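You operate a simulated robot arm through the tools that you are given. There is no shell and no other tool.

You are at the controls of a simulated two-armed robot. One attempt, no reset.

TASK
Take the lid off the black jar and lay it down on the top of the drying board. Open the white bench door, put the purple case on the upper shelf in the white bench, then shut the door. Put one of the white-rimmed water traps from the top of the grey bench on the top of the black case lid. The order is free. Set down upright: white-rimmed water trap.

Only the result counts: the job must be done as asked and must still hold three seconds after the hand-in. Knocking over, shifting, dropping, spilling or breaking anything else fails it. A push-on lid holds only when it is set on centred and level and pressed home; a screw cap is set on level and turned clockwise until tight.

THE ROBOT
Two 7-joint arms with three-finger grippers on one trunk, on a base that moves. Base frame: it is fixed to the floor where the robot stands at the start and does not move with it; the origin is under the middle of the robot, x ahead of it, y to its left, z up. Units: m, degrees, N and s.
The left shoulder is at the start at [0.034, 0.154, 1.029], the right one opposite. With the tool pointing down near the work surface each hand reaches from about 0.24 to 0.62 m from the robot's upright axis, wherever it stands, measured 20 degrees to its own side. Places, roughly: purple case (13x9x5 cm) [-2.6, 0.9, 0.8]; top of the black case lid [-1.7, 3.2, 0.8]; upper shelf in the white bench [-2.7, 0.5, 0.4]; white bench door [-2.7, 0.2, 0.4]; white-rimmed water trap [-1.75, 0.75, 0.75]; white-rimmed water trap (6x6x8 cm) [-1.2, 0.9, 0.8]. Payload 2.69 kg a hand.
Tool frame (each hand has its own): the origin (TCP) lies between the finger pads and is the grasp point; the fingertips stand 0.029 m ahead of it; z points along the fingers, y is the line along which they close. The gripper opens to 0.12 m; its body begins 0.078 m behind the TCP.
Orientation is that of the tool frame in the base frame, as a unit quaternion [x, y, z, w]. With the fingers straight down and closing along the base's y, the tool's x points along the base's -x, its y along +y and its z along -z.

THE INTERFACE
- The arms move only by the tool step_arm. It takes "left_plan", "right_plan" or both (then of equal length, played together; a hand with none holds still); each is a list of rows, each a list of 7 numbers: the shift along the base's x, y, z in m, then the turn, a rotation vector about the base's x, y, z in rad, then the finger opening in m, from 0 to 0.12. In form: [[x, y, z, rx, ry, rz, grip], ...]. A call has 1 to 20 rows; each row shifts and turns the commanded pose from where the row before left it. Each row takes 0.2 s and may step no farther than 0.05 m and 8.6 degrees from the row before; otherwise, or with a gripper value out of range, the whole call is refused. A pose out of reach is approached as far as the arm can. The call stops where the force on the tool passes 40 N (or 10 N more than at its start, if that is more) or the arm is blocked; 0.2 s more then pass. The fingers move at their own pace (about 0.1362 m/s each) and stop on an object; they squeeze with about 35 N. The grip force told is the motor's: it shows also when the fingers shut on nothing. Time passes only in rows, and 0.2 s behind the last, so rows that do not move let the fingers close. The reply holds the time, the measured pose of the TCP, the force on the tool along the base axes, the opening and the grip force, in the units named above and with some noise, with the torque about the TCP (base axes, N m) and any sound that the robot's microphone picked up.
- Cameras (640 x 400 px; columns grow to the right, rows downward): "scene" is now at [0.1422, 0.006, 1.2247]; the picture's right is [0.05, -1.00, 0.00], its down [-0.10, -0.01, -0.99] and it looks along [0.99, 0.05, -0.10] (base axes); focal length 214 px, centre (320, 200). "left" rides on the left gripper at [0.063, 0, -0.104] in its tool frame; the picture's right is [-0.01, 1.00, 0.00], its down [-0.83, 0.00, -0.56] and it looks along [-0.56, 0.00, 0.83] (tool axes); focal length 275 px, centre (320, 200). "right" rides on the right gripper at [0.063, 0, -0.104] in its tool frame; the picture's right is [0.00, 1.00, 0.00], its down [-0.83, 0.00, -0.56] and it looks along [-0.56, 0.00, 0.83] (tool axes); focal length 275 px, centre (320, 200).
- camera(camera): a new picture of that camera. It takes no simulated time.
- lift_body(by): moves the trunk up (or, below 0, down) by that many m; the arms and the scene camera ride with it, the base frame stays. It gives what a move gives, with no picture.
- base_move(legs): drives the robot by 1 to 6 legs, each [ahead, left, turn to the left] in m, m and degrees, along the robot's own axes; the way and the turn of a leg run together, so that a leg with both is an arc; at most 1.5 m and 180 degrees a leg. The arms and the cameras ride along, it lands a little off, and it stops where it bumps. It gives what a move gives.
- pan_tilt(pan, tilt): turns the head with the scene camera to pan (to the left, within 80 degrees either way) and tilt (down, from -29 to 69), counted from straight ahead of the robot (the tilt from the chest, where the trunk bows). It gives what a move gives.
- point_at(camera, pixels): for up to 12 pixels [column, row] of the newest picture of that camera ("zoom" is the newest enlarged one), the place [x, y, z] in the base frame of the surface seen there, good to about 0.002 m. It takes no simulated time.
- inspect(camera, box): a new picture of the part [left, top, right, bottom] of that camera's present view, enlarged. It takes no simulated time.
- close_job(): hands the job in; it is judged then, once.

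Unless the task says otherwise, let go and move clear before handing in.

The tools are called after "Request:" as name(argument=value, ...) on one line, values as JSON. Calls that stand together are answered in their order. step_arm: Moves the arms, as the interface text tells. Its arguments: {"type":"object","properties":{"left_plan":{"type":"array","items":{"type":"array","items":{"type":"number"}}},"right_plan":{"type":"array","items":{"type":"array","items":{"type":"number"}}}},"required":[]} The other tools are called the same way: lift_body (by) moves the trunk up or down; base_move (legs) drives the base; pan_tilt (pan, tilt) turns the head that bears the scene camera; camera (camera) takes a picture; point_at (camera, pixels) gives the place of the surface under pixels of a picture; inspect (camera, box) takes an enlarged picture of a part of a camera's view; close_job () hands the job in.

At the start:

```text
time_s: 0.0
left_tcp_pos: [0.2693, 0.0834, 1.183]
left_tool_rot: [0.0, 1.0, 0.0, 0.0]
left_force: [-0.1, 0.7, 0.8]
left_wrist_torque: [0.0, -0.02, -0.04]
left_gripper_width: 0.1198
left_finger_force: 0.1
right_tcp_pos: [0.321, -0.1254, 1.1335]
right_tool_rot: [0.0, 1.0, 0.0, 0.0]
right_force: [0.2, -0.5, -0.2]
right_wrist_torque: [-0.04, 0.02, -0.03]
right_gripper_width: 0.1197
right_finger_force: 0.1
trunk travel left (down, up): [-0.394, 0.044]
robot x, y, heading: [0.0006, -0.0, 0.3]
head pan, tilt (commanded): [3.0, 5.8]
```

scene: 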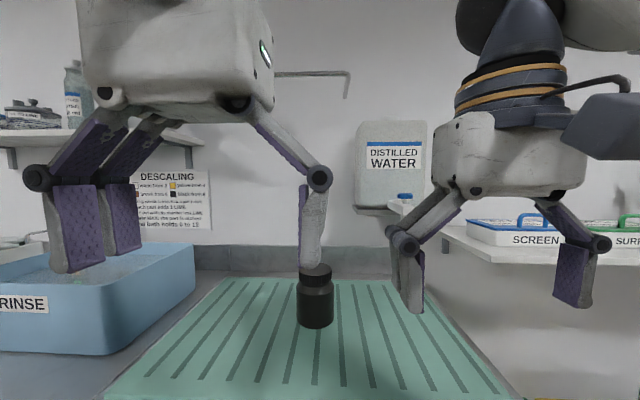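
right: 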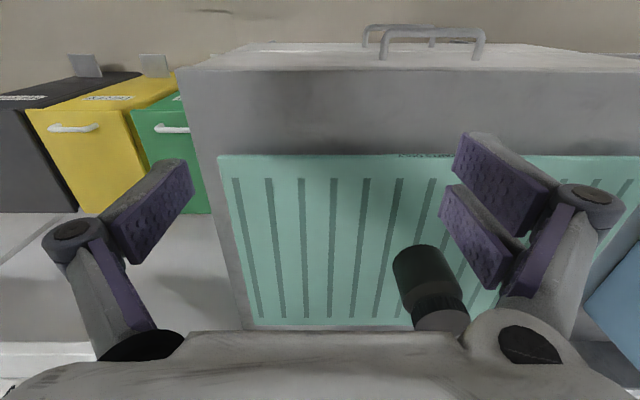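
left: 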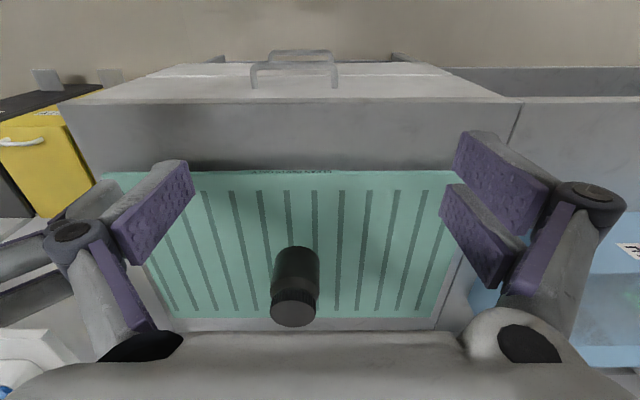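

The scene picture shows the black jar at about (315, 297) on the green drying board; I'll measure its place and the board before moving.

Request:
point_at(camera="scene", pixels=[[315, 268], [315, 277], [315, 300], [315, 325], [260, 350], [400, 350], [300, 278], [332, 278]])

Request:
inspect(camera="scene", box=[220, 240, 420, 365])

Request:
point_at(camera="left", pixels=[[294, 312], [294, 295], [296, 260], [200, 250], [400, 250], [150, 180], [440, 300], [240, 300]])

```text
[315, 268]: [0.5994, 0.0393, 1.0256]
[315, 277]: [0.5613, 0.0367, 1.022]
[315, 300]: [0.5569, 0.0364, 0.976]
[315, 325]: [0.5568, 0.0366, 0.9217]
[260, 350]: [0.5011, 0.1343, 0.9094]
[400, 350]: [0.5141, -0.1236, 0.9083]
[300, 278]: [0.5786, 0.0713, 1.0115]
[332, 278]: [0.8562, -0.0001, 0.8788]
```

```text
3.20 times, centred on (320, 302) of scene
```

zoom: 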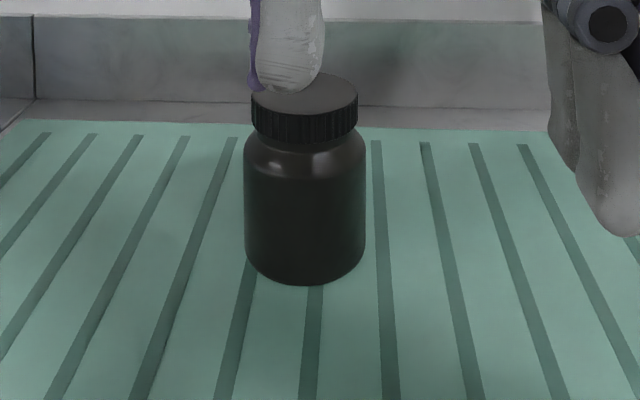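

```text
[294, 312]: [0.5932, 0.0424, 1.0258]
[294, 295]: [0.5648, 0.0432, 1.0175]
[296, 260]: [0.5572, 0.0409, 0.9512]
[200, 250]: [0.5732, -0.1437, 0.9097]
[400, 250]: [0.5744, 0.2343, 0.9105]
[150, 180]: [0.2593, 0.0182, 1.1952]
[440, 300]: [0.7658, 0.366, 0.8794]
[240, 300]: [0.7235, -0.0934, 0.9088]
```

The jar stands at about (0.598, 0.039) with its lid top at z≈1.026 and the board top at z≈0.909; the ribbed rim (zoom 251–358) looks like a screw cap. I'll look closely at the lid and the surroundings first.

Request:
pan_tilt(pan=0, tilt=35)

Request:
camera(camera="scene")

Request:
pan_tilt(pan=75, tilt=20)

Request:
camera(camera="scene")

Request:
pan_tilt(pan=-75, tilt=20)

Request:
camera(camera="scene")

```text
time_s: 0.9
left_tcp_pos: [0.271, 0.0854, 1.1827]
left_tool_rot: [-0.003, 1.0, 0.0, 0.0]
left_force: [43.6, 13.5, -29.3]
left_wrist_torque: [-1.3, 2.63, -0.72]
left_gripper_width: 0.1199
left_finger_force: 0.1
right_tcp_pos: [0.3202, -0.1254, 1.1339]
right_tool_rot: [0.0, 1.0, 0.0, 0.0]
right_force: [0.1, 0.4, 0.5]
right_wrist_torque: [0.03, -0.01, 0.01]
right_gripper_width: 0.1198
right_finger_force: 0.0
trunk travel left (down, up): [-0.394, 0.044]
robot x, y, heading: [0.003, 0.0003, 0.0]
head pan, tilt (commanded): [0.0, 35.0]
```

```text
taken
```

scene: 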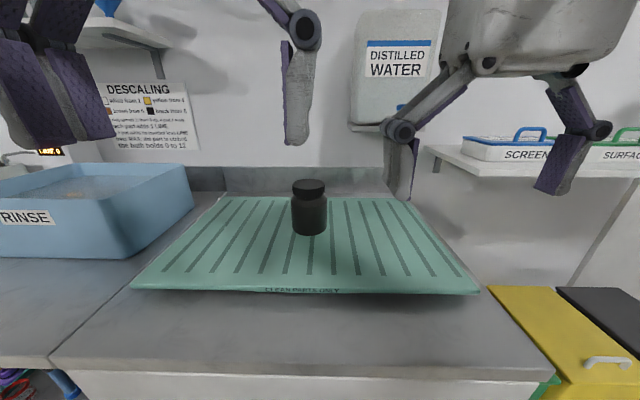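

```text
time_s: 2.4
left_tcp_pos: [0.2678, 0.0831, 1.184]
left_tool_rot: [0.0, 1.0, -0.001, 0.0]
left_force: [0.2, -0.4, 0.9]
left_wrist_torque: [0.03, 0.0, 0.01]
left_gripper_width: 0.1199
left_finger_force: 0.1
right_tcp_pos: [0.3202, -0.1259, 1.1336]
right_tool_rot: [0.001, 1.0, 0.0, 0.001]
right_force: [0.5, -0.5, 0.3]
right_wrist_torque: [-0.02, -0.06, -0.01]
right_gripper_width: 0.1201
right_finger_force: 0.1
trunk travel left (down, up): [-0.394, 0.044]
robot x, y, heading: [-0.001, 0.0015, -0.1]
head pan, tilt (commanded): [75.0, 20.0]
```

```text
taken
```

scene: 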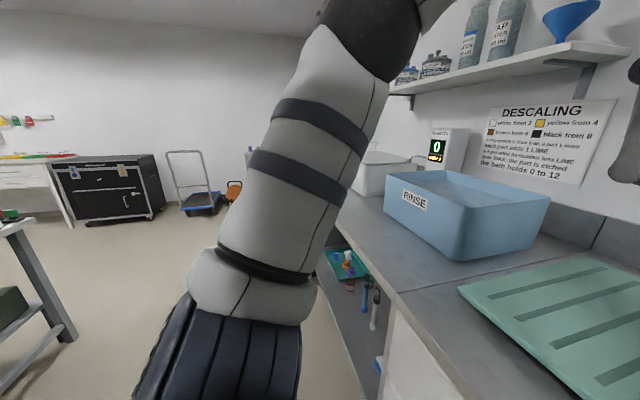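

```text
time_s: 4.8
left_tcp_pos: [0.2681, 0.0855, 1.1848]
left_tool_rot: [-0.001, 1.0, 0.0, 0.0]
left_force: [0.2, -0.3, -0.1]
left_wrist_torque: [0.03, 0.02, -0.01]
left_gripper_width: 0.12
left_finger_force: 0.1
right_tcp_pos: [0.3189, -0.1251, 1.134]
right_tool_rot: [0.0, 1.0, 0.0, -0.001]
right_force: [-0.8, -0.2, 0.3]
right_wrist_torque: [0.02, -0.02, -0.05]
right_gripper_width: 0.12
right_finger_force: 0.0
trunk travel left (down, up): [-0.394, 0.044]
robot x, y, heading: [0.0019, -0.001, 0.1]
head pan, tilt (commanded): [-75.0, 20.0]
```

```text
taken
```

scene: 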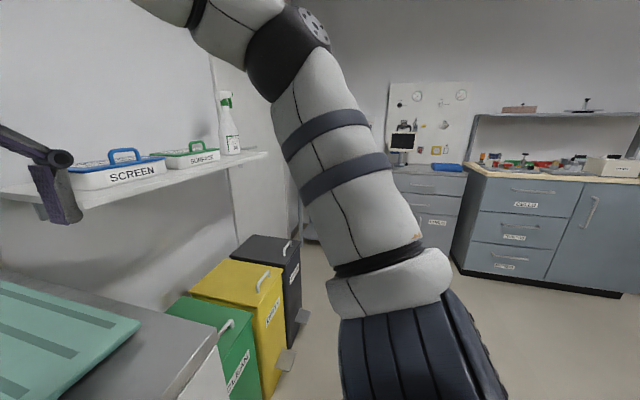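

The pan-0/tilt-35 view shows the bench edge and board clear in front, and tilting the head apparently touched the left hand (43 N), so I'll move the left hand away from the head, then look down again.

Request:
step_arm(left_plan=[[0.03, 0.03, 0.0, 0, 0, 0, 0.12], [0.03, 0.03, 0.0, 0, 0, 0, 0.12], [0.03, 0.03, 0.0, 0, 0, 0, 0.12], [0.03, 0.03, 0.0, 0, 0, 0, 0.12]])

Request:
pan_tilt(pan=0, tilt=40)

Request:
camera(camera="scene")

Request:
point_at(camera="scene", pixels=[[310, 300], [310, 340], [310, 350], [310, 170], [310, 190], [310, 210], [310, 270], [200, 270], [430, 270], [330, 90], [310, 100], [250, 150]])

```text
time_s: 5.8
left_tcp_pos: [0.3913, 0.2019, 1.1782]
left_tool_rot: [0.0, 1.0, -0.001, 0.0]
left_force: [0.5, -0.1, 0.5]
left_wrist_torque: [-0.01, -0.04, 0.02]
left_gripper_width: 0.1201
left_finger_force: 0.2
left hand out of reach, approached as far as the arm can: row 2, 3
right_tcp_pos: [0.3193, -0.1256, 1.1337]
right_tool_rot: [0.0, 1.0, 0.0, 0.0]
right_force: [0.1, 0.5, 0.7]
right_wrist_torque: [-0.03, -0.01, 0.01]
right_gripper_width: 0.12
right_finger_force: 0.0
trunk travel left (down, up): [-0.394, 0.044]
robot x, y, heading: [0.0034, 0.0005, 0.0]
head pan, tilt (commanded): [-75.0, 20.0]
```

```text
time_s: 7.2
left_tcp_pos: [0.3914, 0.2019, 1.1792]
left_tool_rot: [-0.001, 1.0, -0.001, 0.0]
left_force: [-0.2, 0.7, -0.6]
left_wrist_torque: [-0.02, 0.0, -0.02]
left_gripper_width: 0.1199
left_finger_force: 0.0
right_tcp_pos: [0.3204, -0.1263, 1.135]
right_tool_rot: [0.0, 1.0, 0.0, 0.0]
right_force: [-0.4, -0.2, -0.1]
right_wrist_torque: [0.02, 0.04, 0.01]
right_gripper_width: 0.12
right_finger_force: 0.0
trunk travel left (down, up): [-0.394, 0.044]
robot x, y, heading: [0.0007, -0.0022, -0.2]
head pan, tilt (commanded): [0.0, 40.0]
```

```text
taken
```

scene: 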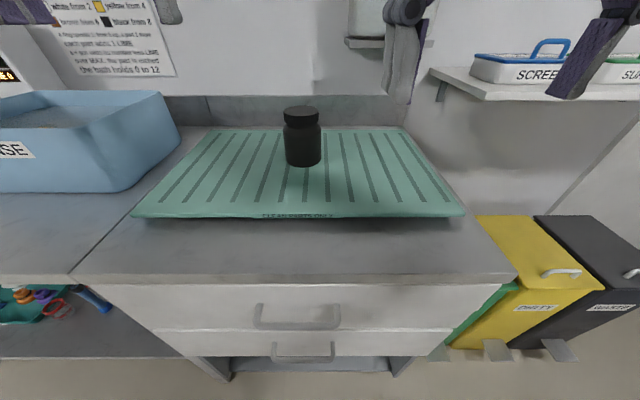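

```text
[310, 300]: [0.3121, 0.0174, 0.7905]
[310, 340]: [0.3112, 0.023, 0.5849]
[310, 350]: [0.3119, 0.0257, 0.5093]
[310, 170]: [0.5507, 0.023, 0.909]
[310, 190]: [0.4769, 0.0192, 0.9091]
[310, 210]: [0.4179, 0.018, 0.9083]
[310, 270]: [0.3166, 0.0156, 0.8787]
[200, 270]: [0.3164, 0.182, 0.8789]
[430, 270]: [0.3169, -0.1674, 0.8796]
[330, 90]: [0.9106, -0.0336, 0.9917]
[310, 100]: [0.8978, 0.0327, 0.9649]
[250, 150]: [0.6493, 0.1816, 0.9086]
```

The bench front is at x≈0.312, and the jar at (302, 137) is some 0.6 m away, near the reach limit for a straight-down hand. I'll raise the trunk to help the top grasp and test the left hand's reach over the jar.

Request:
lift_body(by=0.04)

Request:
step_arm(left_plan=[[0.035, -0.027, 0.0, 0, 0, 0, 0.12], [0.035, -0.027, 0.0, 0, 0, 0, 0.12], [0.035, -0.027, -0.02, 0, 0, 0, 0.12], [0.035, -0.027, -0.02, 0, 0, 0, 0.12], [0.035, -0.027, -0.02, 0, 0, 0, 0.12], [0.032, -0.027, -0.02, 0, 0, 0, 0.12], [0, 0, 0, 0, 0, 0, 0.12]])

Request:
camera(camera="left")

Request:
camera(camera="scene")

```text
time_s: 8.1
left_tcp_pos: [0.3909, 0.2018, 1.2166]
left_tool_rot: [-0.001, 1.0, 0.0, -0.001]
left_force: [0.5, -0.5, 0.2]
left_wrist_torque: [0.02, 0.06, 0.01]
left_gripper_width: 0.1198
left_finger_force: 0.1
right_tcp_pos: [0.321, -0.1251, 1.1729]
right_tool_rot: [0.0, 1.0, 0.0, -0.002]
right_force: [0.6, 1.0, 0.0]
right_wrist_torque: [0.0, 0.07, -0.02]
right_gripper_width: 0.1198
right_finger_force: 0.0
trunk travel left (down, up): [-0.434, 0.004]
robot x, y, heading: [0.0038, -0.002, 0.2]
head pan, tilt (commanded): [0.0, 40.0]
```

```text
time_s: 9.7
left_tcp_pos: [0.4534, 0.1448, 1.1809]
left_tool_rot: [-0.001, 1.0, -0.001, 0.002]
left_force: [0.4, 0.2, 0.5]
left_wrist_torque: [0.02, 0.03, 0.01]
left_gripper_width: 0.1202
left_finger_force: 0.0
left hand out of reach, approached as far as the arm can: row 2, 3, 4, 5, 6
right_tcp_pos: [0.3199, -0.1253, 1.1739]
right_tool_rot: [0.0, 1.0, 0.0, 0.001]
right_force: [0.3, 0.1, 0.5]
right_wrist_torque: [0.04, -0.04, 0.03]
right_gripper_width: 0.12
right_finger_force: 0.1
trunk travel left (down, up): [-0.434, 0.004]
robot x, y, heading: [0.0003, 0.0022, -0.0]
head pan, tilt (commanded): [0.0, 40.0]
```

```text
taken
```

left: 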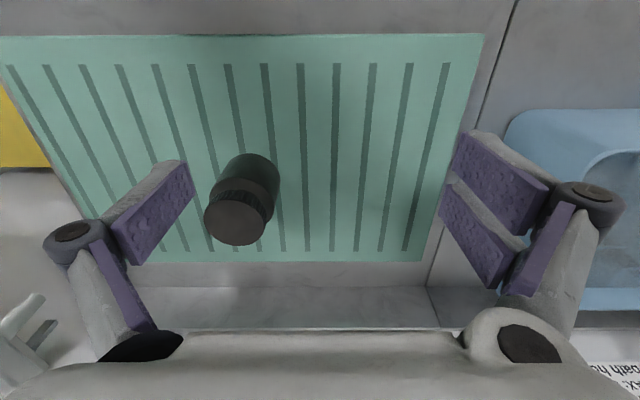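

```text
taken
```

scene: 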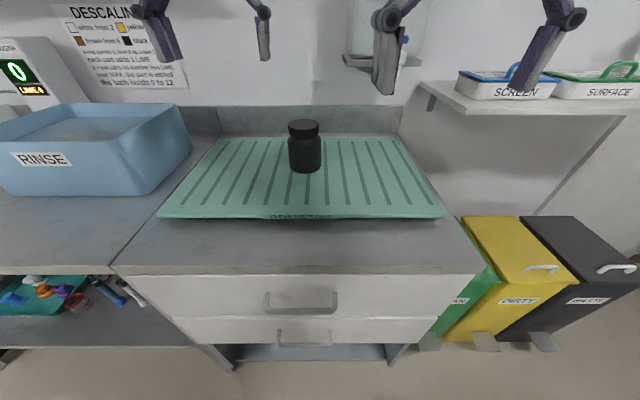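

The straight-down left hand stops at (0.453, 0.145), short of the jar, so I need to stand closer; I'll look down at my own base and the gap to the bench.

Request:
pan_tilt(pan=0, tilt=69)

Request:
camera(camera="scene")

```text
time_s: 10.6
left_tcp_pos: [0.4545, 0.1453, 1.1816]
left_tool_rot: [0.0, 1.0, 0.0, 0.001]
left_force: [0.1, 0.1, -0.5]
left_wrist_torque: [0.0, 0.0, 0.01]
left_gripper_width: 0.1201
left_finger_force: 0.1
right_tcp_pos: [0.3202, -0.1258, 1.1748]
right_tool_rot: [-0.001, 1.0, 0.0, 0.0]
right_force: [0.3, -1.0, -0.6]
right_wrist_torque: [-0.02, 0.01, 0.0]
right_gripper_width: 0.1198
right_finger_force: 0.1
trunk travel left (down, up): [-0.434, 0.004]
robot x, y, heading: [0.003, 0.0065, 0.2]
head pan, tilt (commanded): [0.0, 68.8]
```

```text
taken
```

scene: 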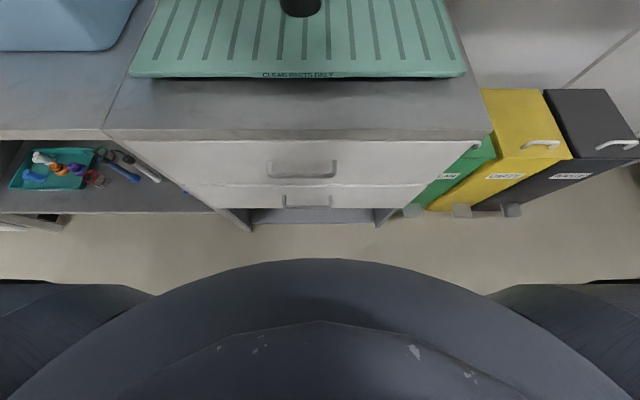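

The dark rounded body at row 262 is my own trunk/base; I'll measure it against the bench drawers.

Request:
point_at(camera="scene", pixels=[[320, 265], [320, 290], [320, 330], [320, 380], [300, 240], [300, 175], [150, 300], [500, 300], [30, 300], [620, 300], [300, 218], [240, 220]])

```text
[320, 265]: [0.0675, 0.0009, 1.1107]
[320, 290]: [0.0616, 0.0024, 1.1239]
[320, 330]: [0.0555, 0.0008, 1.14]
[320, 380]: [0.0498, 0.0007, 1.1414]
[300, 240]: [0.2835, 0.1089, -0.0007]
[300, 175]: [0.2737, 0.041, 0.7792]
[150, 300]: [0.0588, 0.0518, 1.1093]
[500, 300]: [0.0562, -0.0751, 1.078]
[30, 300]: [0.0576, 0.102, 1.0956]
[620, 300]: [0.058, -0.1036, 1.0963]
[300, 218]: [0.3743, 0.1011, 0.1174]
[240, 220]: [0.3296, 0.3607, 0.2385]
```

Request:
point_at(camera="scene", pixels=[[320, 256], [320, 259], [250, 262], [400, 262], [200, 272], [440, 272], [180, 285], [460, 285]])

```text
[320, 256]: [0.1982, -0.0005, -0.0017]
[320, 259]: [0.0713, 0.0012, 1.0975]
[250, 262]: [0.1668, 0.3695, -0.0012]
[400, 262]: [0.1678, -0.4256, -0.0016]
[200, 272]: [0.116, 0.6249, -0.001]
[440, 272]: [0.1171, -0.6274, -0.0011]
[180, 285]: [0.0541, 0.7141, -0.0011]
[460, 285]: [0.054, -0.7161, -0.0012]
```

Floor is visible up to x≈0.198 and the drawer handle stands at x≈0.274, so there is room for about 5 cm; turning right will also bring the left shoulder nearer to the jar. I'll creep ahead and turn.

Request:
pan_tilt(pan=0, tilt=40)

Request:
base_move(legs=[[0.055, 0, 0], [0, 0, -30]])

Request:
camera(camera="scene")

Request:
camera(camera="left")

```text
time_s: 11.5
left_tcp_pos: [0.4543, 0.1442, 1.1806]
left_tool_rot: [-0.001, 1.0, 0.0, 0.001]
left_force: [-0.5, -0.8, 0.6]
left_wrist_torque: [0.01, 0.0, 0.0]
left_gripper_width: 0.1199
left_finger_force: 0.1
right_tcp_pos: [0.3192, -0.125, 1.1735]
right_tool_rot: [0.0, 1.0, 0.0, 0.0]
right_force: [-0.3, 0.1, 0.8]
right_wrist_torque: [-0.01, -0.01, 0.03]
right_gripper_width: 0.1198
right_finger_force: 0.1
trunk travel left (down, up): [-0.434, 0.004]
robot x, y, heading: [0.0013, -0.0005, 0.1]
head pan, tilt (commanded): [0.0, 40.0]
```

```text
time_s: 14.0
left_tcp_pos: [0.5191, -0.1077, 1.1797]
left_tool_rot: [0.263, 0.965, -0.002, 0.002]
left_force: [0.2, -0.3, 0.8]
left_wrist_torque: [0.03, 0.0, 0.0]
left_gripper_width: 0.1203
left_finger_force: 0.0
right_tcp_pos: [0.2666, -0.2697, 1.1734]
right_tool_rot: [0.263, 0.965, 0.0, -0.001]
right_force: [-0.7, -1.2, -0.6]
right_wrist_torque: [0.01, 0.01, -0.01]
right_gripper_width: 0.1201
right_finger_force: 0.0
trunk travel left (down, up): [-0.434, 0.004]
robot x, y, heading: [0.0559, -0.0001, -30.6]
head pan, tilt (commanded): [0.0, 40.0]
```

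```text
taken
```

scene: 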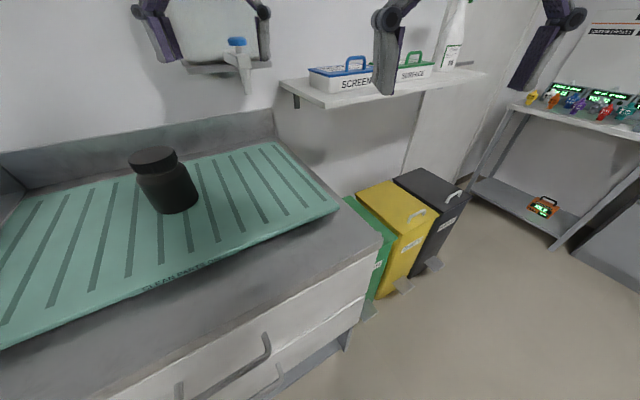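

```text
taken
```

left: 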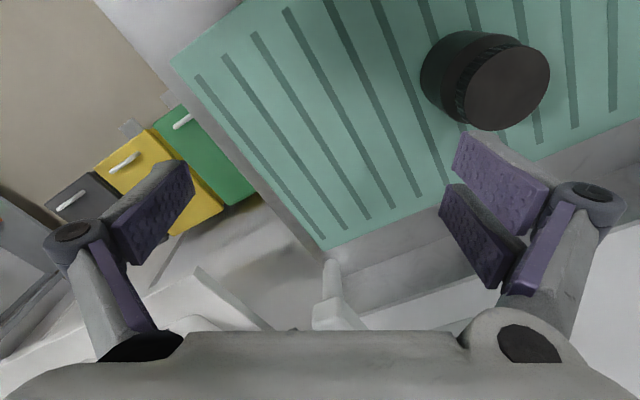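

Now the heading is −30.6° and nothing was bumped; the jar is at (152, 175) in the scene. I'll measure the lid and nearby shelf/tap positions.

Request:
point_at(camera="scene", pixels=[[152, 155], [132, 158], [175, 153], [152, 148], [155, 168], [170, 205], [238, 90], [300, 95], [200, 65]])

Request:
point_at(camera="left", pixels=[[507, 90], [470, 85], [548, 80], [500, 50], [495, 128], [440, 70], [330, 290], [200, 300]])

Request:
inspect(camera="scene", box=[80, 120, 240, 220])

```text
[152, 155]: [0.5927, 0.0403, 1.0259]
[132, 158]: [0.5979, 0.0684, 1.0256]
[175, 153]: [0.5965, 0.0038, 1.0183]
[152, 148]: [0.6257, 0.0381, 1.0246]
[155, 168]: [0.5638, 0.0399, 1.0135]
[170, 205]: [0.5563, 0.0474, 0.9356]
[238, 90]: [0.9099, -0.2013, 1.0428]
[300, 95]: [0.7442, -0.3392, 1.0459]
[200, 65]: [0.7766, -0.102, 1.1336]
```

```text
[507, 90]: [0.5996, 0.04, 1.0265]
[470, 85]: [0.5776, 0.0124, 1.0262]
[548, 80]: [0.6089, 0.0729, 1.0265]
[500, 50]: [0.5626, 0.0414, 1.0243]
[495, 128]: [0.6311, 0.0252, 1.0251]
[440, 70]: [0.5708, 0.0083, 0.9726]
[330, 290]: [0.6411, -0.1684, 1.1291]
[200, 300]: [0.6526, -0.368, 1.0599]
```

```text
4.00 times, centred on (160, 170) of scene
```

zoom: 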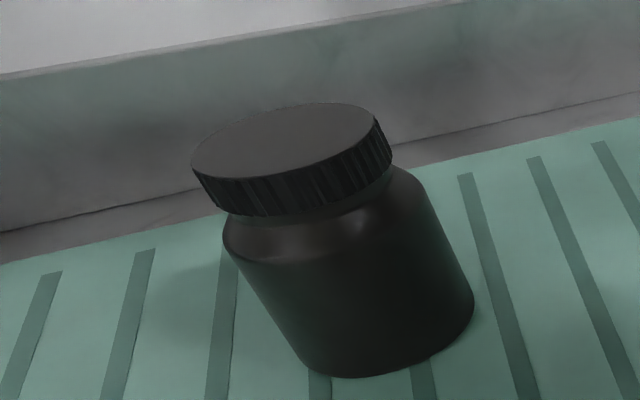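

The lid is a ribbed screw cap, centre (0.598, 0.039), radius ≈0.036, top z≈1.026. I'll hold the jar body with the right hand and unscrew with the left; first I move the left hand aside (to the jar's left) to make room.

Request:
step_arm(left_plan=[[0.005, 0.046, 0.0, 0, 0, 0, 0.12], [0.005, 0.046, 0.0, 0, 0, 0, 0.12], [0.005, 0.046, 0.0, 0, 0, 0, 0.12], [0.005, 0.046, 0.0, 0, 0, 0, 0.12], [0.005, 0.046, 0.0, 0, 0, 0, 0.12], [0.005, 0.046, 0.0, 0, 0, 0, 0.12]])

```text
time_s: 15.4
left_tcp_pos: [0.5494, 0.1741, 1.184]
left_tool_rot: [0.263, 0.965, -0.001, 0.001]
left_force: [0.1, 0.2, 0.1]
left_wrist_torque: [-0.01, 0.02, -0.02]
left_gripper_width: 0.1199
left_finger_force: 0.2
right_tcp_pos: [0.2672, -0.2697, 1.175]
right_tool_rot: [0.263, 0.965, -0.001, 0.0]
right_force: [0.0, -0.7, 0.9]
right_wrist_torque: [-0.03, -0.01, 0.01]
right_gripper_width: 0.12
right_finger_force: 0.1
trunk travel left (down, up): [-0.434, 0.004]
robot x, y, heading: [0.0542, -0.0001, -30.5]
head pan, tilt (commanded): [0.0, 40.0]
```

Now the right hand: turn its yaw towards the jar and pitch it up to a 30° downward approach, staying clear of the jar.

Request:
step_arm(right_plan=[[0.019, 0.0085, -0.007, 0, 0, 0.1322, 0.12], [0.019, 0.0085, -0.007, 0, 0, 0.1322, 0.12], [0.019, 0.0085, -0.007, 0, 0, 0.1322, 0.12], [0.019, 0.0085, -0.007, 0, 0, 0.1322, 0.12], [0.019, 0.0085, -0.007, 0, 0, 0.1322, 0.12], [0.019, 0.0085, -0.007, 0, 0, 0.1322, 0.12], [0.019, 0.0085, -0.007, 0, 0, 0.1322, 0.12], [0.019, 0.0085, -0.007, 0, 0, 0.1322, 0.12], [0, 0, 0, 0.0748, -0.1296, 0, 0.12], [0, 0, 0, 0.0748, -0.1296, 0, 0.12], [0, 0, 0, 0.0748, -0.1296, 0, 0.12], [0, 0, 0, 0.0748, -0.1296, 0, 0.12], [0, 0, 0, 0.0748, -0.1296, 0, 0.12], [0, 0, 0, 0.0748, -0.1296, 0, 0.12], [0, 0, 0, 0.0748, -0.1296, 0, 0.12]])

Request:
camera(camera="right")

Request:
camera(camera="scene")

```text
time_s: 18.6
left_tcp_pos: [0.5489, 0.1735, 1.1835]
left_tool_rot: [0.262, 0.965, -0.001, 0.0]
left_force: [0.5, 0.3, 0.7]
left_wrist_torque: [0.03, -0.02, -0.01]
left_gripper_width: 0.1199
left_finger_force: 0.0
right_tcp_pos: [0.4195, -0.2021, 1.1169]
right_tool_rot: [-0.224, 0.836, 0.13, 0.484]
right_force: [-0.3, 0.2, 0.4]
right_wrist_torque: [0.0, -0.01, -0.03]
right_gripper_width: 0.1199
right_finger_force: 0.0
trunk travel left (down, up): [-0.434, 0.004]
robot x, y, heading: [0.0537, 0.0028, -30.3]
head pan, tilt (commanded): [0.0, 40.0]
```

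```text
taken
```

right: 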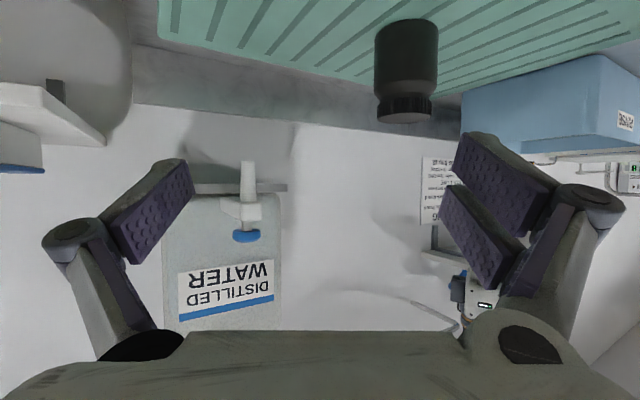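

```text
taken
```

scene: 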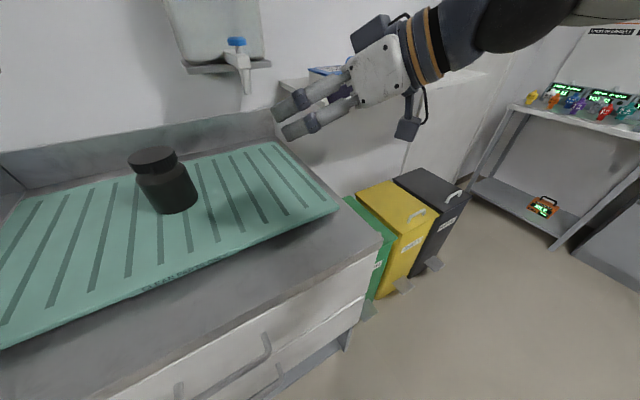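

The right hand is now aimed along (0.75, 0.43, −0.5) and the jar shows ahead at (405, 70) in its upside-down view. I'll bring it to a pre-grasp 14 cm short of the jar along that line.

Request:
step_arm(right_plan=[[0.0147, 0.036, -0.0174, 0, 0, 0, 0.12], [0.0147, 0.036, -0.0174, 0, 0, 0, 0.12], [0.0147, 0.036, -0.0174, 0, 0, 0, 0.12], [0.0147, 0.036, -0.0174, 0, 0, 0, 0.12], [0.0147, 0.036, -0.0174, 0, 0, 0, 0.12], [0, 0, 0, 0, 0, 0, 0.12]])

Request:
camera(camera="right")

Request:
camera(camera="scene")

```text
time_s: 20.0
left_tcp_pos: [0.5484, 0.1724, 1.1836]
left_tool_rot: [0.262, 0.965, -0.001, 0.001]
left_force: [-0.4, 0.1, 0.4]
left_wrist_torque: [0.02, 0.02, -0.05]
left_gripper_width: 0.1202
left_finger_force: 0.2
right_tcp_pos: [0.4933, -0.0231, 1.0335]
right_tool_rot: [-0.224, 0.836, 0.129, 0.484]
right_force: [0.0, 0.3, -1.5]
right_wrist_torque: [0.01, -0.04, -0.01]
right_gripper_width: 0.1199
right_finger_force: 0.0
trunk travel left (down, up): [-0.434, 0.004]
robot x, y, heading: [0.0545, -0.0009, -30.4]
head pan, tilt (commanded): [0.0, 40.0]
```

```text
taken
```

right: 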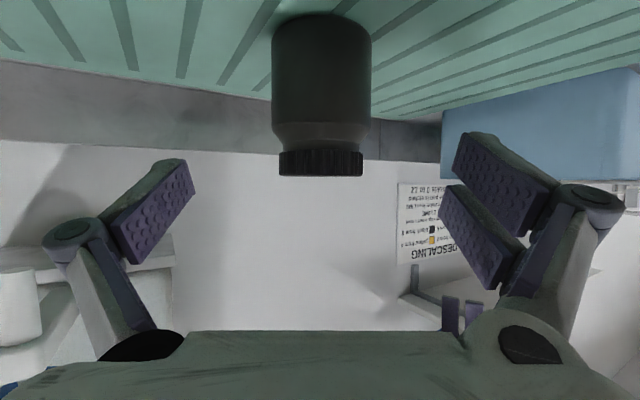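

```text
taken
```

scene: 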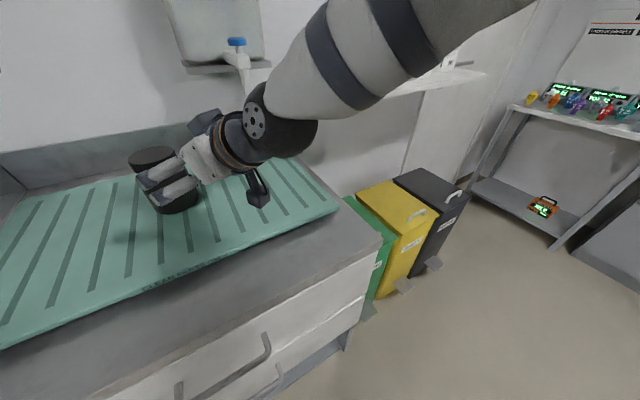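

The jar is centred at column 320 in the right view, so the lateral alignment is good. I'll measure the lid's lower edge and shoulder heights before closing in.

Request:
point_at(camera="right", pixels=[[320, 173], [320, 155], [320, 147], [320, 135], [320, 122], [320, 100], [320, 40], [280, 80], [365, 80]])

```text
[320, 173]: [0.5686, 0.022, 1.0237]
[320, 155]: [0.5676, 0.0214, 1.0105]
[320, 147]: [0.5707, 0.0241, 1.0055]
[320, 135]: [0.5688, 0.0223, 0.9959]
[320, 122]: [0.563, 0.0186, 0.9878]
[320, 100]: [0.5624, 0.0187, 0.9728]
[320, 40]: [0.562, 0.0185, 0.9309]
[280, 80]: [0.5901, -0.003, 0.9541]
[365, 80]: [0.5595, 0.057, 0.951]
```

Lid spans z≈1.007–1.026, body radius 0.0415. Now I advance the open right fingers around the body, TCP to (0.598, 0.039, 0.96).

Request:
step_arm(right_plan=[[0.0262, 0.0155, -0.0184, 0, 0, 0, 0.12], [0.0262, 0.0155, -0.0184, 0, 0, 0, 0.12], [0.0262, 0.0155, -0.0184, 0, 0, 0, 0.12], [0.0262, 0.0155, -0.0184, 0, 0, 0, 0.12], [0, 0, 0, 0, 0, 0, 0.12]])

Request:
camera(camera="right")

Request:
camera(camera="left")

Request:
inspect(camera="scene", box=[80, 100, 320, 250])

```text
time_s: 21.2
left_tcp_pos: [0.5485, 0.1719, 1.1843]
left_tool_rot: [0.263, 0.965, -0.001, 0.002]
left_force: [-0.2, 0.5, -0.3]
left_wrist_torque: [0.01, 0.01, 0.02]
left_gripper_width: 0.1201
left_finger_force: 0.0
right_tcp_pos: [0.587, 0.0244, 0.9749]
right_tool_rot: [-0.216, 0.832, 0.127, 0.494]
right_force: [-0.5, -0.4, -0.3]
right_wrist_torque: [0.01, 0.0, 0.04]
right_gripper_width: 0.1199
right_finger_force: 0.1
right hand out of reach, approached as far as the arm can: row 4
trunk travel left (down, up): [-0.434, 0.004]
robot x, y, heading: [0.0558, 0.0017, -30.5]
head pan, tilt (commanded): [0.0, 40.0]
```

```text
taken
```

right: 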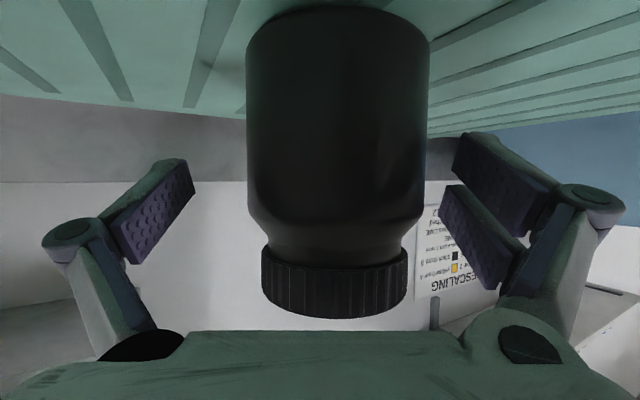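

```text
taken
```

left: 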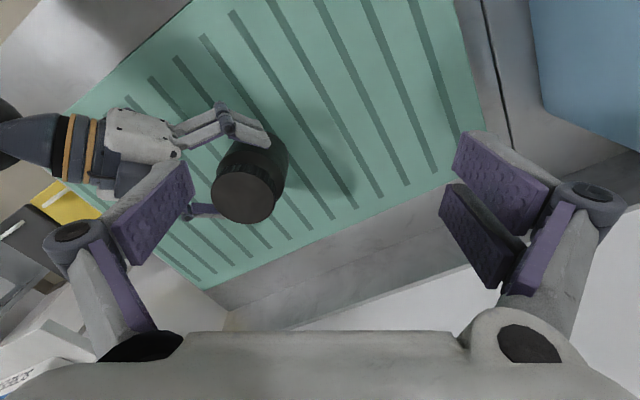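

```text
2.67 times, centred on (200, 175) of scene
```

zoom: 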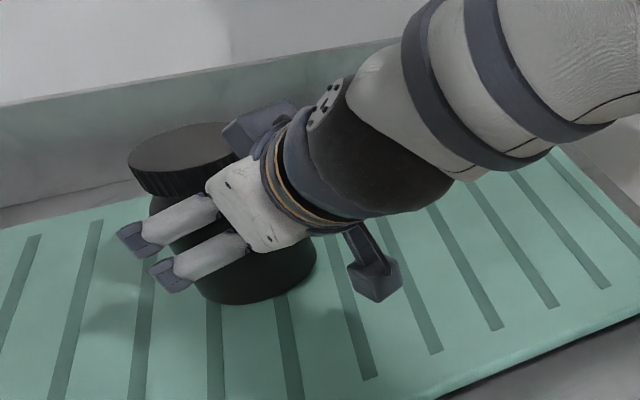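

The right hand stopped about 2 cm short (0.587, 0.024, 0.975), listed as out of reach, though unobstructed (no force). I'll try relaxing the yaw a bit about the TCP to find a reachable pose closer in.

Request:
step_arm(right_plan=[[0, 0, 0, 0, 0, -0.1, 0.12], [0, 0, 0, 0, 0, 0, 0.12]])

```text
time_s: 21.8
left_tcp_pos: [0.548, 0.1727, 1.1835]
left_tool_rot: [0.263, 0.965, -0.001, 0.001]
left_force: [-0.4, 0.6, -0.4]
left_wrist_torque: [-0.04, 0.02, 0.03]
left_gripper_width: 0.1202
left_finger_force: 0.1
right_tcp_pos: [0.5962, 0.0374, 0.964]
right_tool_rot: [-0.194, 0.836, 0.114, 0.501]
right_force: [-0.4, 0.5, -0.6]
right_wrist_torque: [-0.05, -0.03, -0.02]
right_gripper_width: 0.1203
right_finger_force: 0.1
right hand out of reach, approached as far as the arm can: row 1
trunk travel left (down, up): [-0.434, 0.004]
robot x, y, heading: [0.0542, -0.0013, -30.7]
head pan, tilt (commanded): [0.0, 40.0]
```

Reducing the yaw brought it to (0.596, 0.037, 0.964), so that direction works; a little more yaw and it should settle fully.

Request:
step_arm(right_plan=[[0, 0, 0, 0, 0, -0.08, 0.12], [0, 0, 0, 0, 0, 0, 0.12]])

Request:
camera(camera="right")

Request:
camera(camera="left")

```text
time_s: 22.4
left_tcp_pos: [0.5491, 0.1726, 1.1833]
left_tool_rot: [0.263, 0.965, -0.001, 0.002]
left_force: [0.9, 0.0, 0.4]
left_wrist_torque: [0.02, 0.0, 0.0]
left_gripper_width: 0.1202
left_finger_force: 0.1
right_tcp_pos: [0.5961, 0.0382, 0.9665]
right_tool_rot: [-0.149, 0.853, 0.085, 0.493]
right_force: [0.1, 1.0, -0.5]
right_wrist_torque: [0.03, 0.01, -0.01]
right_gripper_width: 0.1202
right_finger_force: 0.0
trunk travel left (down, up): [-0.434, 0.004]
robot x, y, heading: [0.053, 0.0029, -30.4]
head pan, tilt (commanded): [0.0, 40.0]
```

```text
taken
```

right: 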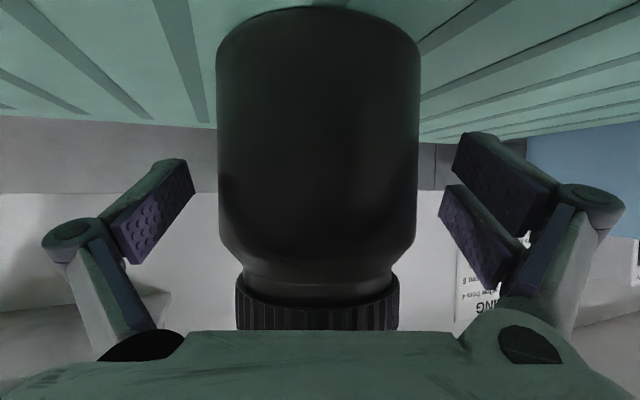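

```text
taken
```

left: 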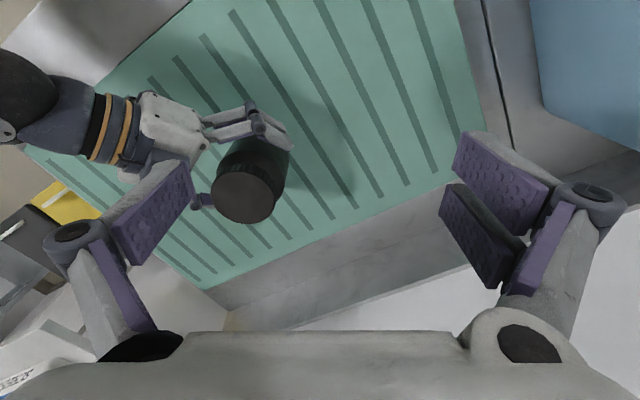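

The right hand now encloses the jar evenly (jar edges at columns 217 and 420). I'll close its fingers on the body.

Request:
step_arm(right_plan=[[0, 0, 0, 0, 0, 0, 0.08], [0, 0, 0, 0, 0, 0, 0.07], [0, 0, 0, 0, 0, 0, 0.06], [0, 0, 0, 0, 0, 0, 0.06]])

Request:
camera(camera="left")

Request:
point_at(camera="left", pixels=[[243, 197], [213, 193], [273, 193], [243, 222], [243, 172]])

```text
time_s: 23.4
left_tcp_pos: [0.5494, 0.1732, 1.1832]
left_tool_rot: [0.264, 0.965, -0.001, 0.002]
left_force: [-0.2, 0.2, 0.1]
left_wrist_torque: [0.01, 0.0, -0.01]
left_gripper_width: 0.1199
left_finger_force: 0.0
right_tcp_pos: [0.5957, 0.038, 0.9656]
right_tool_rot: [-0.148, 0.853, 0.085, 0.493]
right_force: [-0.4, 0.2, 1.6]
right_wrist_torque: [-0.02, -0.01, -0.08]
right_gripper_width: 0.0803
right_finger_force: 35.1
trunk travel left (down, up): [-0.434, 0.004]
robot x, y, heading: [0.0537, 0.0005, -30.7]
head pan, tilt (commanded): [0.0, 40.0]
```

```text
taken
```

left: 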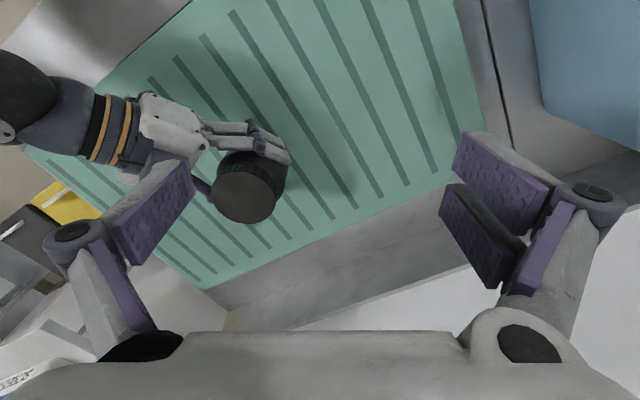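

```text
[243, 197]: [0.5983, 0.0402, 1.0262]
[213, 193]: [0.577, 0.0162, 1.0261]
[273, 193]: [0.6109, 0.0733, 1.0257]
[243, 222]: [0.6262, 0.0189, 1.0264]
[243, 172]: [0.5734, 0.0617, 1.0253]
```

The right hand grips the jar (width 0.080, 35 N) without shifting it, but its palm sits so close that it would crowd the left fingers on the lid. I'll regrip with the right hand about 2 cm farther back and slightly lower.

Request:
step_arm(right_plan=[[0, 0, 0, 0, 0, 0, 0.12], [0, 0, 0, 0, 0, 0, 0.12], [-0.0095, -0.0035, -0.003, 0, 0, 0, 0.12], [-0.0095, -0.0035, -0.003, 0, 0, 0, 0.12], [0, 0, 0, 0, 0, 0, 0.12], [0, 0, 0, 0, 0, 0, 0.08], [0, 0, 0, 0, 0, 0, 0.06], [0, 0, 0, 0, 0, 0, 0.06]])

Request:
camera(camera="left")

Request:
camera(camera="right")

Request:
inspect(camera="scene", box=[80, 100, 320, 250])

```text
time_s: 25.2
left_tcp_pos: [0.5483, 0.1725, 1.1833]
left_tool_rot: [0.263, 0.965, -0.002, 0.002]
left_force: [0.8, -0.3, -0.4]
left_wrist_torque: [-0.01, 0.0, 0.0]
left_gripper_width: 0.1199
left_finger_force: 0.1
right_tcp_pos: [0.5777, 0.0306, 0.9597]
right_tool_rot: [-0.148, 0.853, 0.085, 0.494]
right_force: [-1.0, 0.8, 0.2]
right_wrist_torque: [0.12, 0.05, 0.04]
right_gripper_width: 0.0797
right_finger_force: 34.9
trunk travel left (down, up): [-0.434, 0.004]
robot x, y, heading: [0.0556, 0.0016, -30.7]
head pan, tilt (commanded): [0.0, 40.0]
```

```text
taken
```

left: 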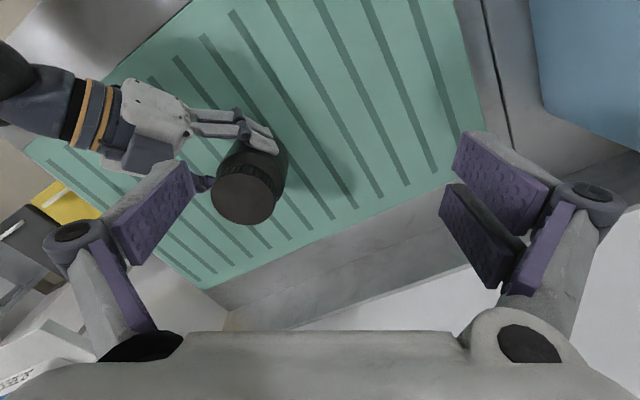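

```text
taken
```

right: 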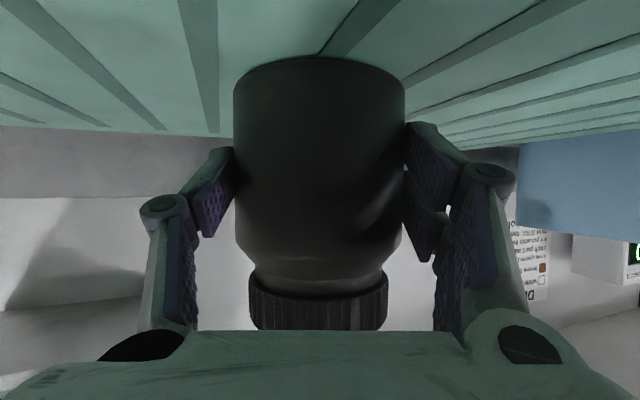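

```text
2.67 times, centred on (200, 175) of scene
```

zoom: 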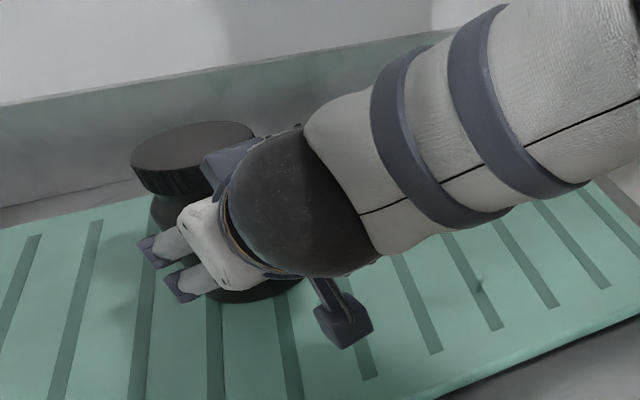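

Request:
point_at(camera="left", pixels=[[150, 145], [165, 140], [130, 160], [160, 100], [185, 115], [240, 120], [262, 145], [242, 198], [203, 185], [215, 195], [270, 195]])

```text
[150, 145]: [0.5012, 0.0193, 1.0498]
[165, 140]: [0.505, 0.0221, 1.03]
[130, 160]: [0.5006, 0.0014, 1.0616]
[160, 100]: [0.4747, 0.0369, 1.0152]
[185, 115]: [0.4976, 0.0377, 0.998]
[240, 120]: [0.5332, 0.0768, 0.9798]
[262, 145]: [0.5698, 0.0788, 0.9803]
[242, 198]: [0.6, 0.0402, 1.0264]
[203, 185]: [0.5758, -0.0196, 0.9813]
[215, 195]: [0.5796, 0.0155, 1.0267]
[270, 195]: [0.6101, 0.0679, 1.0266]
```

The right fingers' tops are at z≈0.98 and the gripper box at (0.50, 0.01, 1.06), leaving room. I'll bring the left hand over the lid at z≈1.11 and wind it clockwise 45° to gain stroke.

Request:
step_arm(left_plan=[[0.0124, -0.0333, -0.0183, 0, 0, 0, 0.12], [0.0124, -0.0333, -0.0183, 0, 0, 0, 0.12], [0.0124, -0.0333, -0.0183, 0, 0, 0, 0.12], [0.0125, -0.0331, -0.0184, 0, 0, 0, 0.12], [0, 0, 0, 0, 0, -0.131, 0.12], [0, 0, 0, 0, 0, -0.131, 0.12], [0, 0, 0, 0, 0, -0.131, 0.12], [0, 0, 0, 0, 0, -0.131, 0.12], [0, 0, 0, 0, 0, -0.131, 0.12], [0, 0, 0, 0, 0, -0.131, 0.12], [0, 0, 0, 0, 0, 0, 0.12]])

Request:
camera(camera="left")

Request:
camera(camera="scene")

```text
time_s: 27.6
left_tcp_pos: [0.5998, 0.0368, 1.1095]
left_tool_rot: [0.614, 0.789, -0.001, 0.0]
left_force: [0.4, 0.0, -0.5]
left_wrist_torque: [0.01, 0.0, -0.01]
left_gripper_width: 0.1199
left_finger_force: 0.1
right_tcp_pos: [0.5769, 0.0309, 0.9609]
right_tool_rot: [-0.149, 0.853, 0.086, 0.493]
right_force: [0.7, -0.5, 2.0]
right_wrist_torque: [0.16, 0.02, -0.07]
right_gripper_width: 0.0796
right_finger_force: 34.7
trunk travel left (down, up): [-0.434, 0.004]
robot x, y, heading: [0.0549, -0.003, -30.6]
head pan, tilt (commanded): [0.0, 40.0]
```

```text
taken
```

left: 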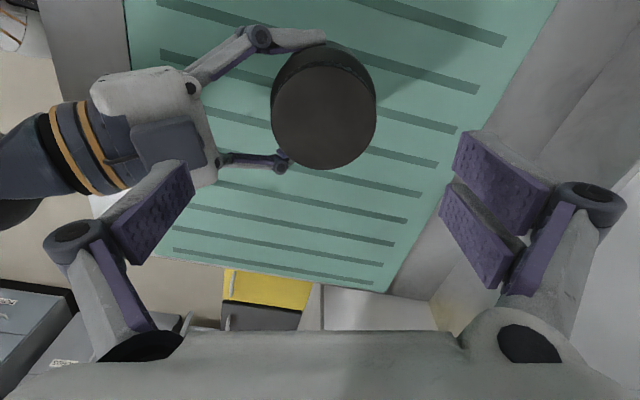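

```text
taken
```

scene: 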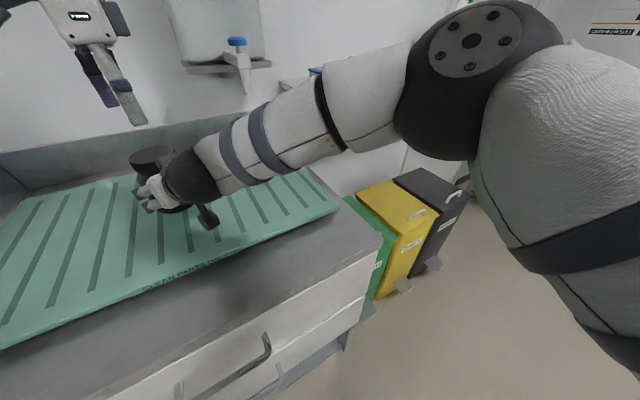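

The lid sits nearly centred under the left hand (centre ≈(325, 118), expected ≈(320, 124)). I'll measure its edge points to fine-centre.

Request:
inspect(camera="left", box=[240, 30, 400, 190])

Request:
point_at(camera="left", pixels=[[275, 118], [373, 118], [324, 165], [324, 118], [290, 150], [360, 150], [285, 90], [364, 85], [324, 75]])

```text
2.50 times, centred on (320, 110) of left
```

zoom: 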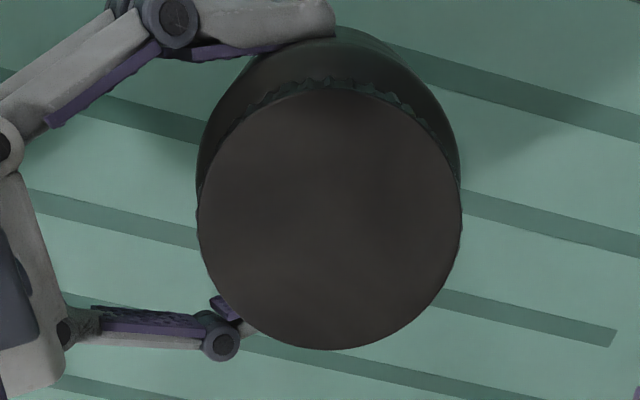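

```text
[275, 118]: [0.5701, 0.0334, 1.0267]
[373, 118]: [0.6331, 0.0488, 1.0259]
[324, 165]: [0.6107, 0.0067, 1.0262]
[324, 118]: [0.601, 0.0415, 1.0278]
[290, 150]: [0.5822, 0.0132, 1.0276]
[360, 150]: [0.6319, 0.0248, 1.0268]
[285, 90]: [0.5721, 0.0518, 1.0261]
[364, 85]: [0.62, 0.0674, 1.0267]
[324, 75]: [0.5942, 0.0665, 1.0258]
```

The lid centre is about 3 mm off in +y from the left TCP. I'll correct that and descend so the fingertips straddle the cap (TCP z≈1.035).

Request:
step_arm(left_plan=[[0.0013, 0.003, -0.015, 0, 0, 0, 0.12], [0, 0, -0.02, 0, 0, 0, 0.12], [0, 0, -0.02, 0, 0, 0, 0.12], [0, 0, -0.0195, 0, 0, 0, 0.12], [0, 0, 0, 0, 0, 0, 0.12]])

Request:
camera(camera="left")

Request:
camera(camera="right")

```text
time_s: 28.8
left_tcp_pos: [0.6011, 0.0399, 1.0344]
left_tool_rot: [0.612, 0.791, -0.002, 0.002]
left_force: [0.3, -0.4, -0.7]
left_wrist_torque: [0.02, -0.03, -0.03]
left_gripper_width: 0.1201
left_finger_force: 0.0
right_tcp_pos: [0.5771, 0.0301, 0.9602]
right_tool_rot: [-0.148, 0.853, 0.085, 0.494]
right_force: [1.1, -0.7, 2.6]
right_wrist_torque: [0.19, 0.04, -0.02]
right_gripper_width: 0.0796
right_finger_force: 35.3
trunk travel left (down, up): [-0.434, 0.004]
robot x, y, heading: [0.0583, -0.0001, -30.2]
head pan, tilt (commanded): [0.0, 40.0]
```

```text
taken
```

left: 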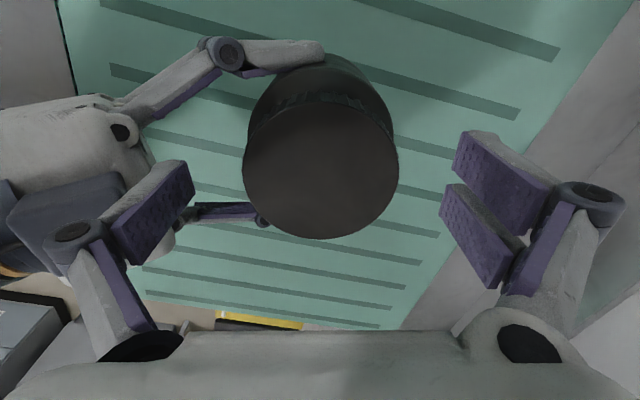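

```text
taken
```

right: 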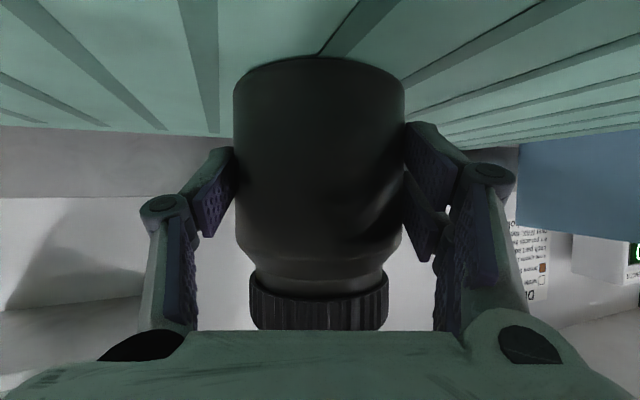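

The lid is centred between the left fingers (edges at columns 243 and 398) with no contact force. Closing the left fingers on the cap.

Request:
step_arm(left_plan=[[0, 0, 0, 0, 0, 0, 0.08], [0, 0, 0, 0, 0, 0, 0.06], [0, 0, 0, 0, 0, 0, 0.05], [0, 0, 0, 0, 0, 0, 0.05]])

Request:
camera(camera="left")

```text
time_s: 29.8
left_tcp_pos: [0.6009, 0.0404, 1.0339]
left_tool_rot: [0.612, 0.791, -0.001, 0.001]
left_force: [6.0, 0.1, 1.5]
left_wrist_torque: [-0.02, -0.15, 0.31]
left_gripper_width: 0.0739
left_finger_force: 34.9
right_tcp_pos: [0.578, 0.0298, 0.9597]
right_tool_rot: [-0.149, 0.853, 0.086, 0.494]
right_force: [-3.5, -1.3, 3.5]
right_wrist_torque: [0.32, -0.14, -0.32]
right_gripper_width: 0.0796
right_finger_force: 34.6
trunk travel left (down, up): [-0.434, 0.004]
robot x, y, heading: [0.0539, 0.0033, -30.3]
head pan, tilt (commanded): [0.0, 40.0]
```

```text
taken
```

left: 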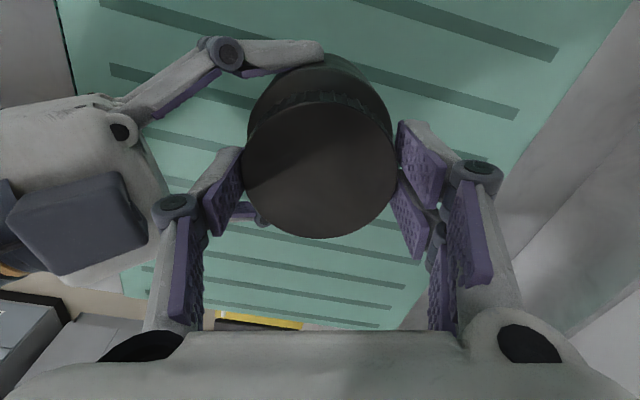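

Left fingers hold the cap at 0.074 m. Now I begin a counter-clockwise turn (+z), small at first, watching torque.

Request:
step_arm(left_plan=[[0, 0, 0, 0, 0, 0.08, 0.05], [0, 0, 0, 0, 0, 0.08, 0.05], [0, 0, 0, 0, 0, 0.08, 0.05]])

```text
time_s: 30.6
left_tcp_pos: [0.6009, 0.0401, 1.0346]
left_tool_rot: [0.512, 0.859, -0.002, 0.001]
left_force: [-2.4, 2.5, 6.7]
left_wrist_torque: [0.05, 0.0, -0.04]
left_gripper_width: 0.073
left_finger_force: 34.5
right_tcp_pos: [0.5785, 0.0307, 0.9597]
right_tool_rot: [-0.147, 0.853, 0.085, 0.494]
right_force: [4.2, -0.6, 0.4]
right_wrist_torque: [0.52, 0.35, -0.11]
right_gripper_width: 0.0795
right_finger_force: 34.8
trunk travel left (down, up): [-0.434, 0.004]
robot x, y, heading: [0.0555, 0.0, -30.6]
head pan, tilt (commanded): [0.0, 40.0]
```

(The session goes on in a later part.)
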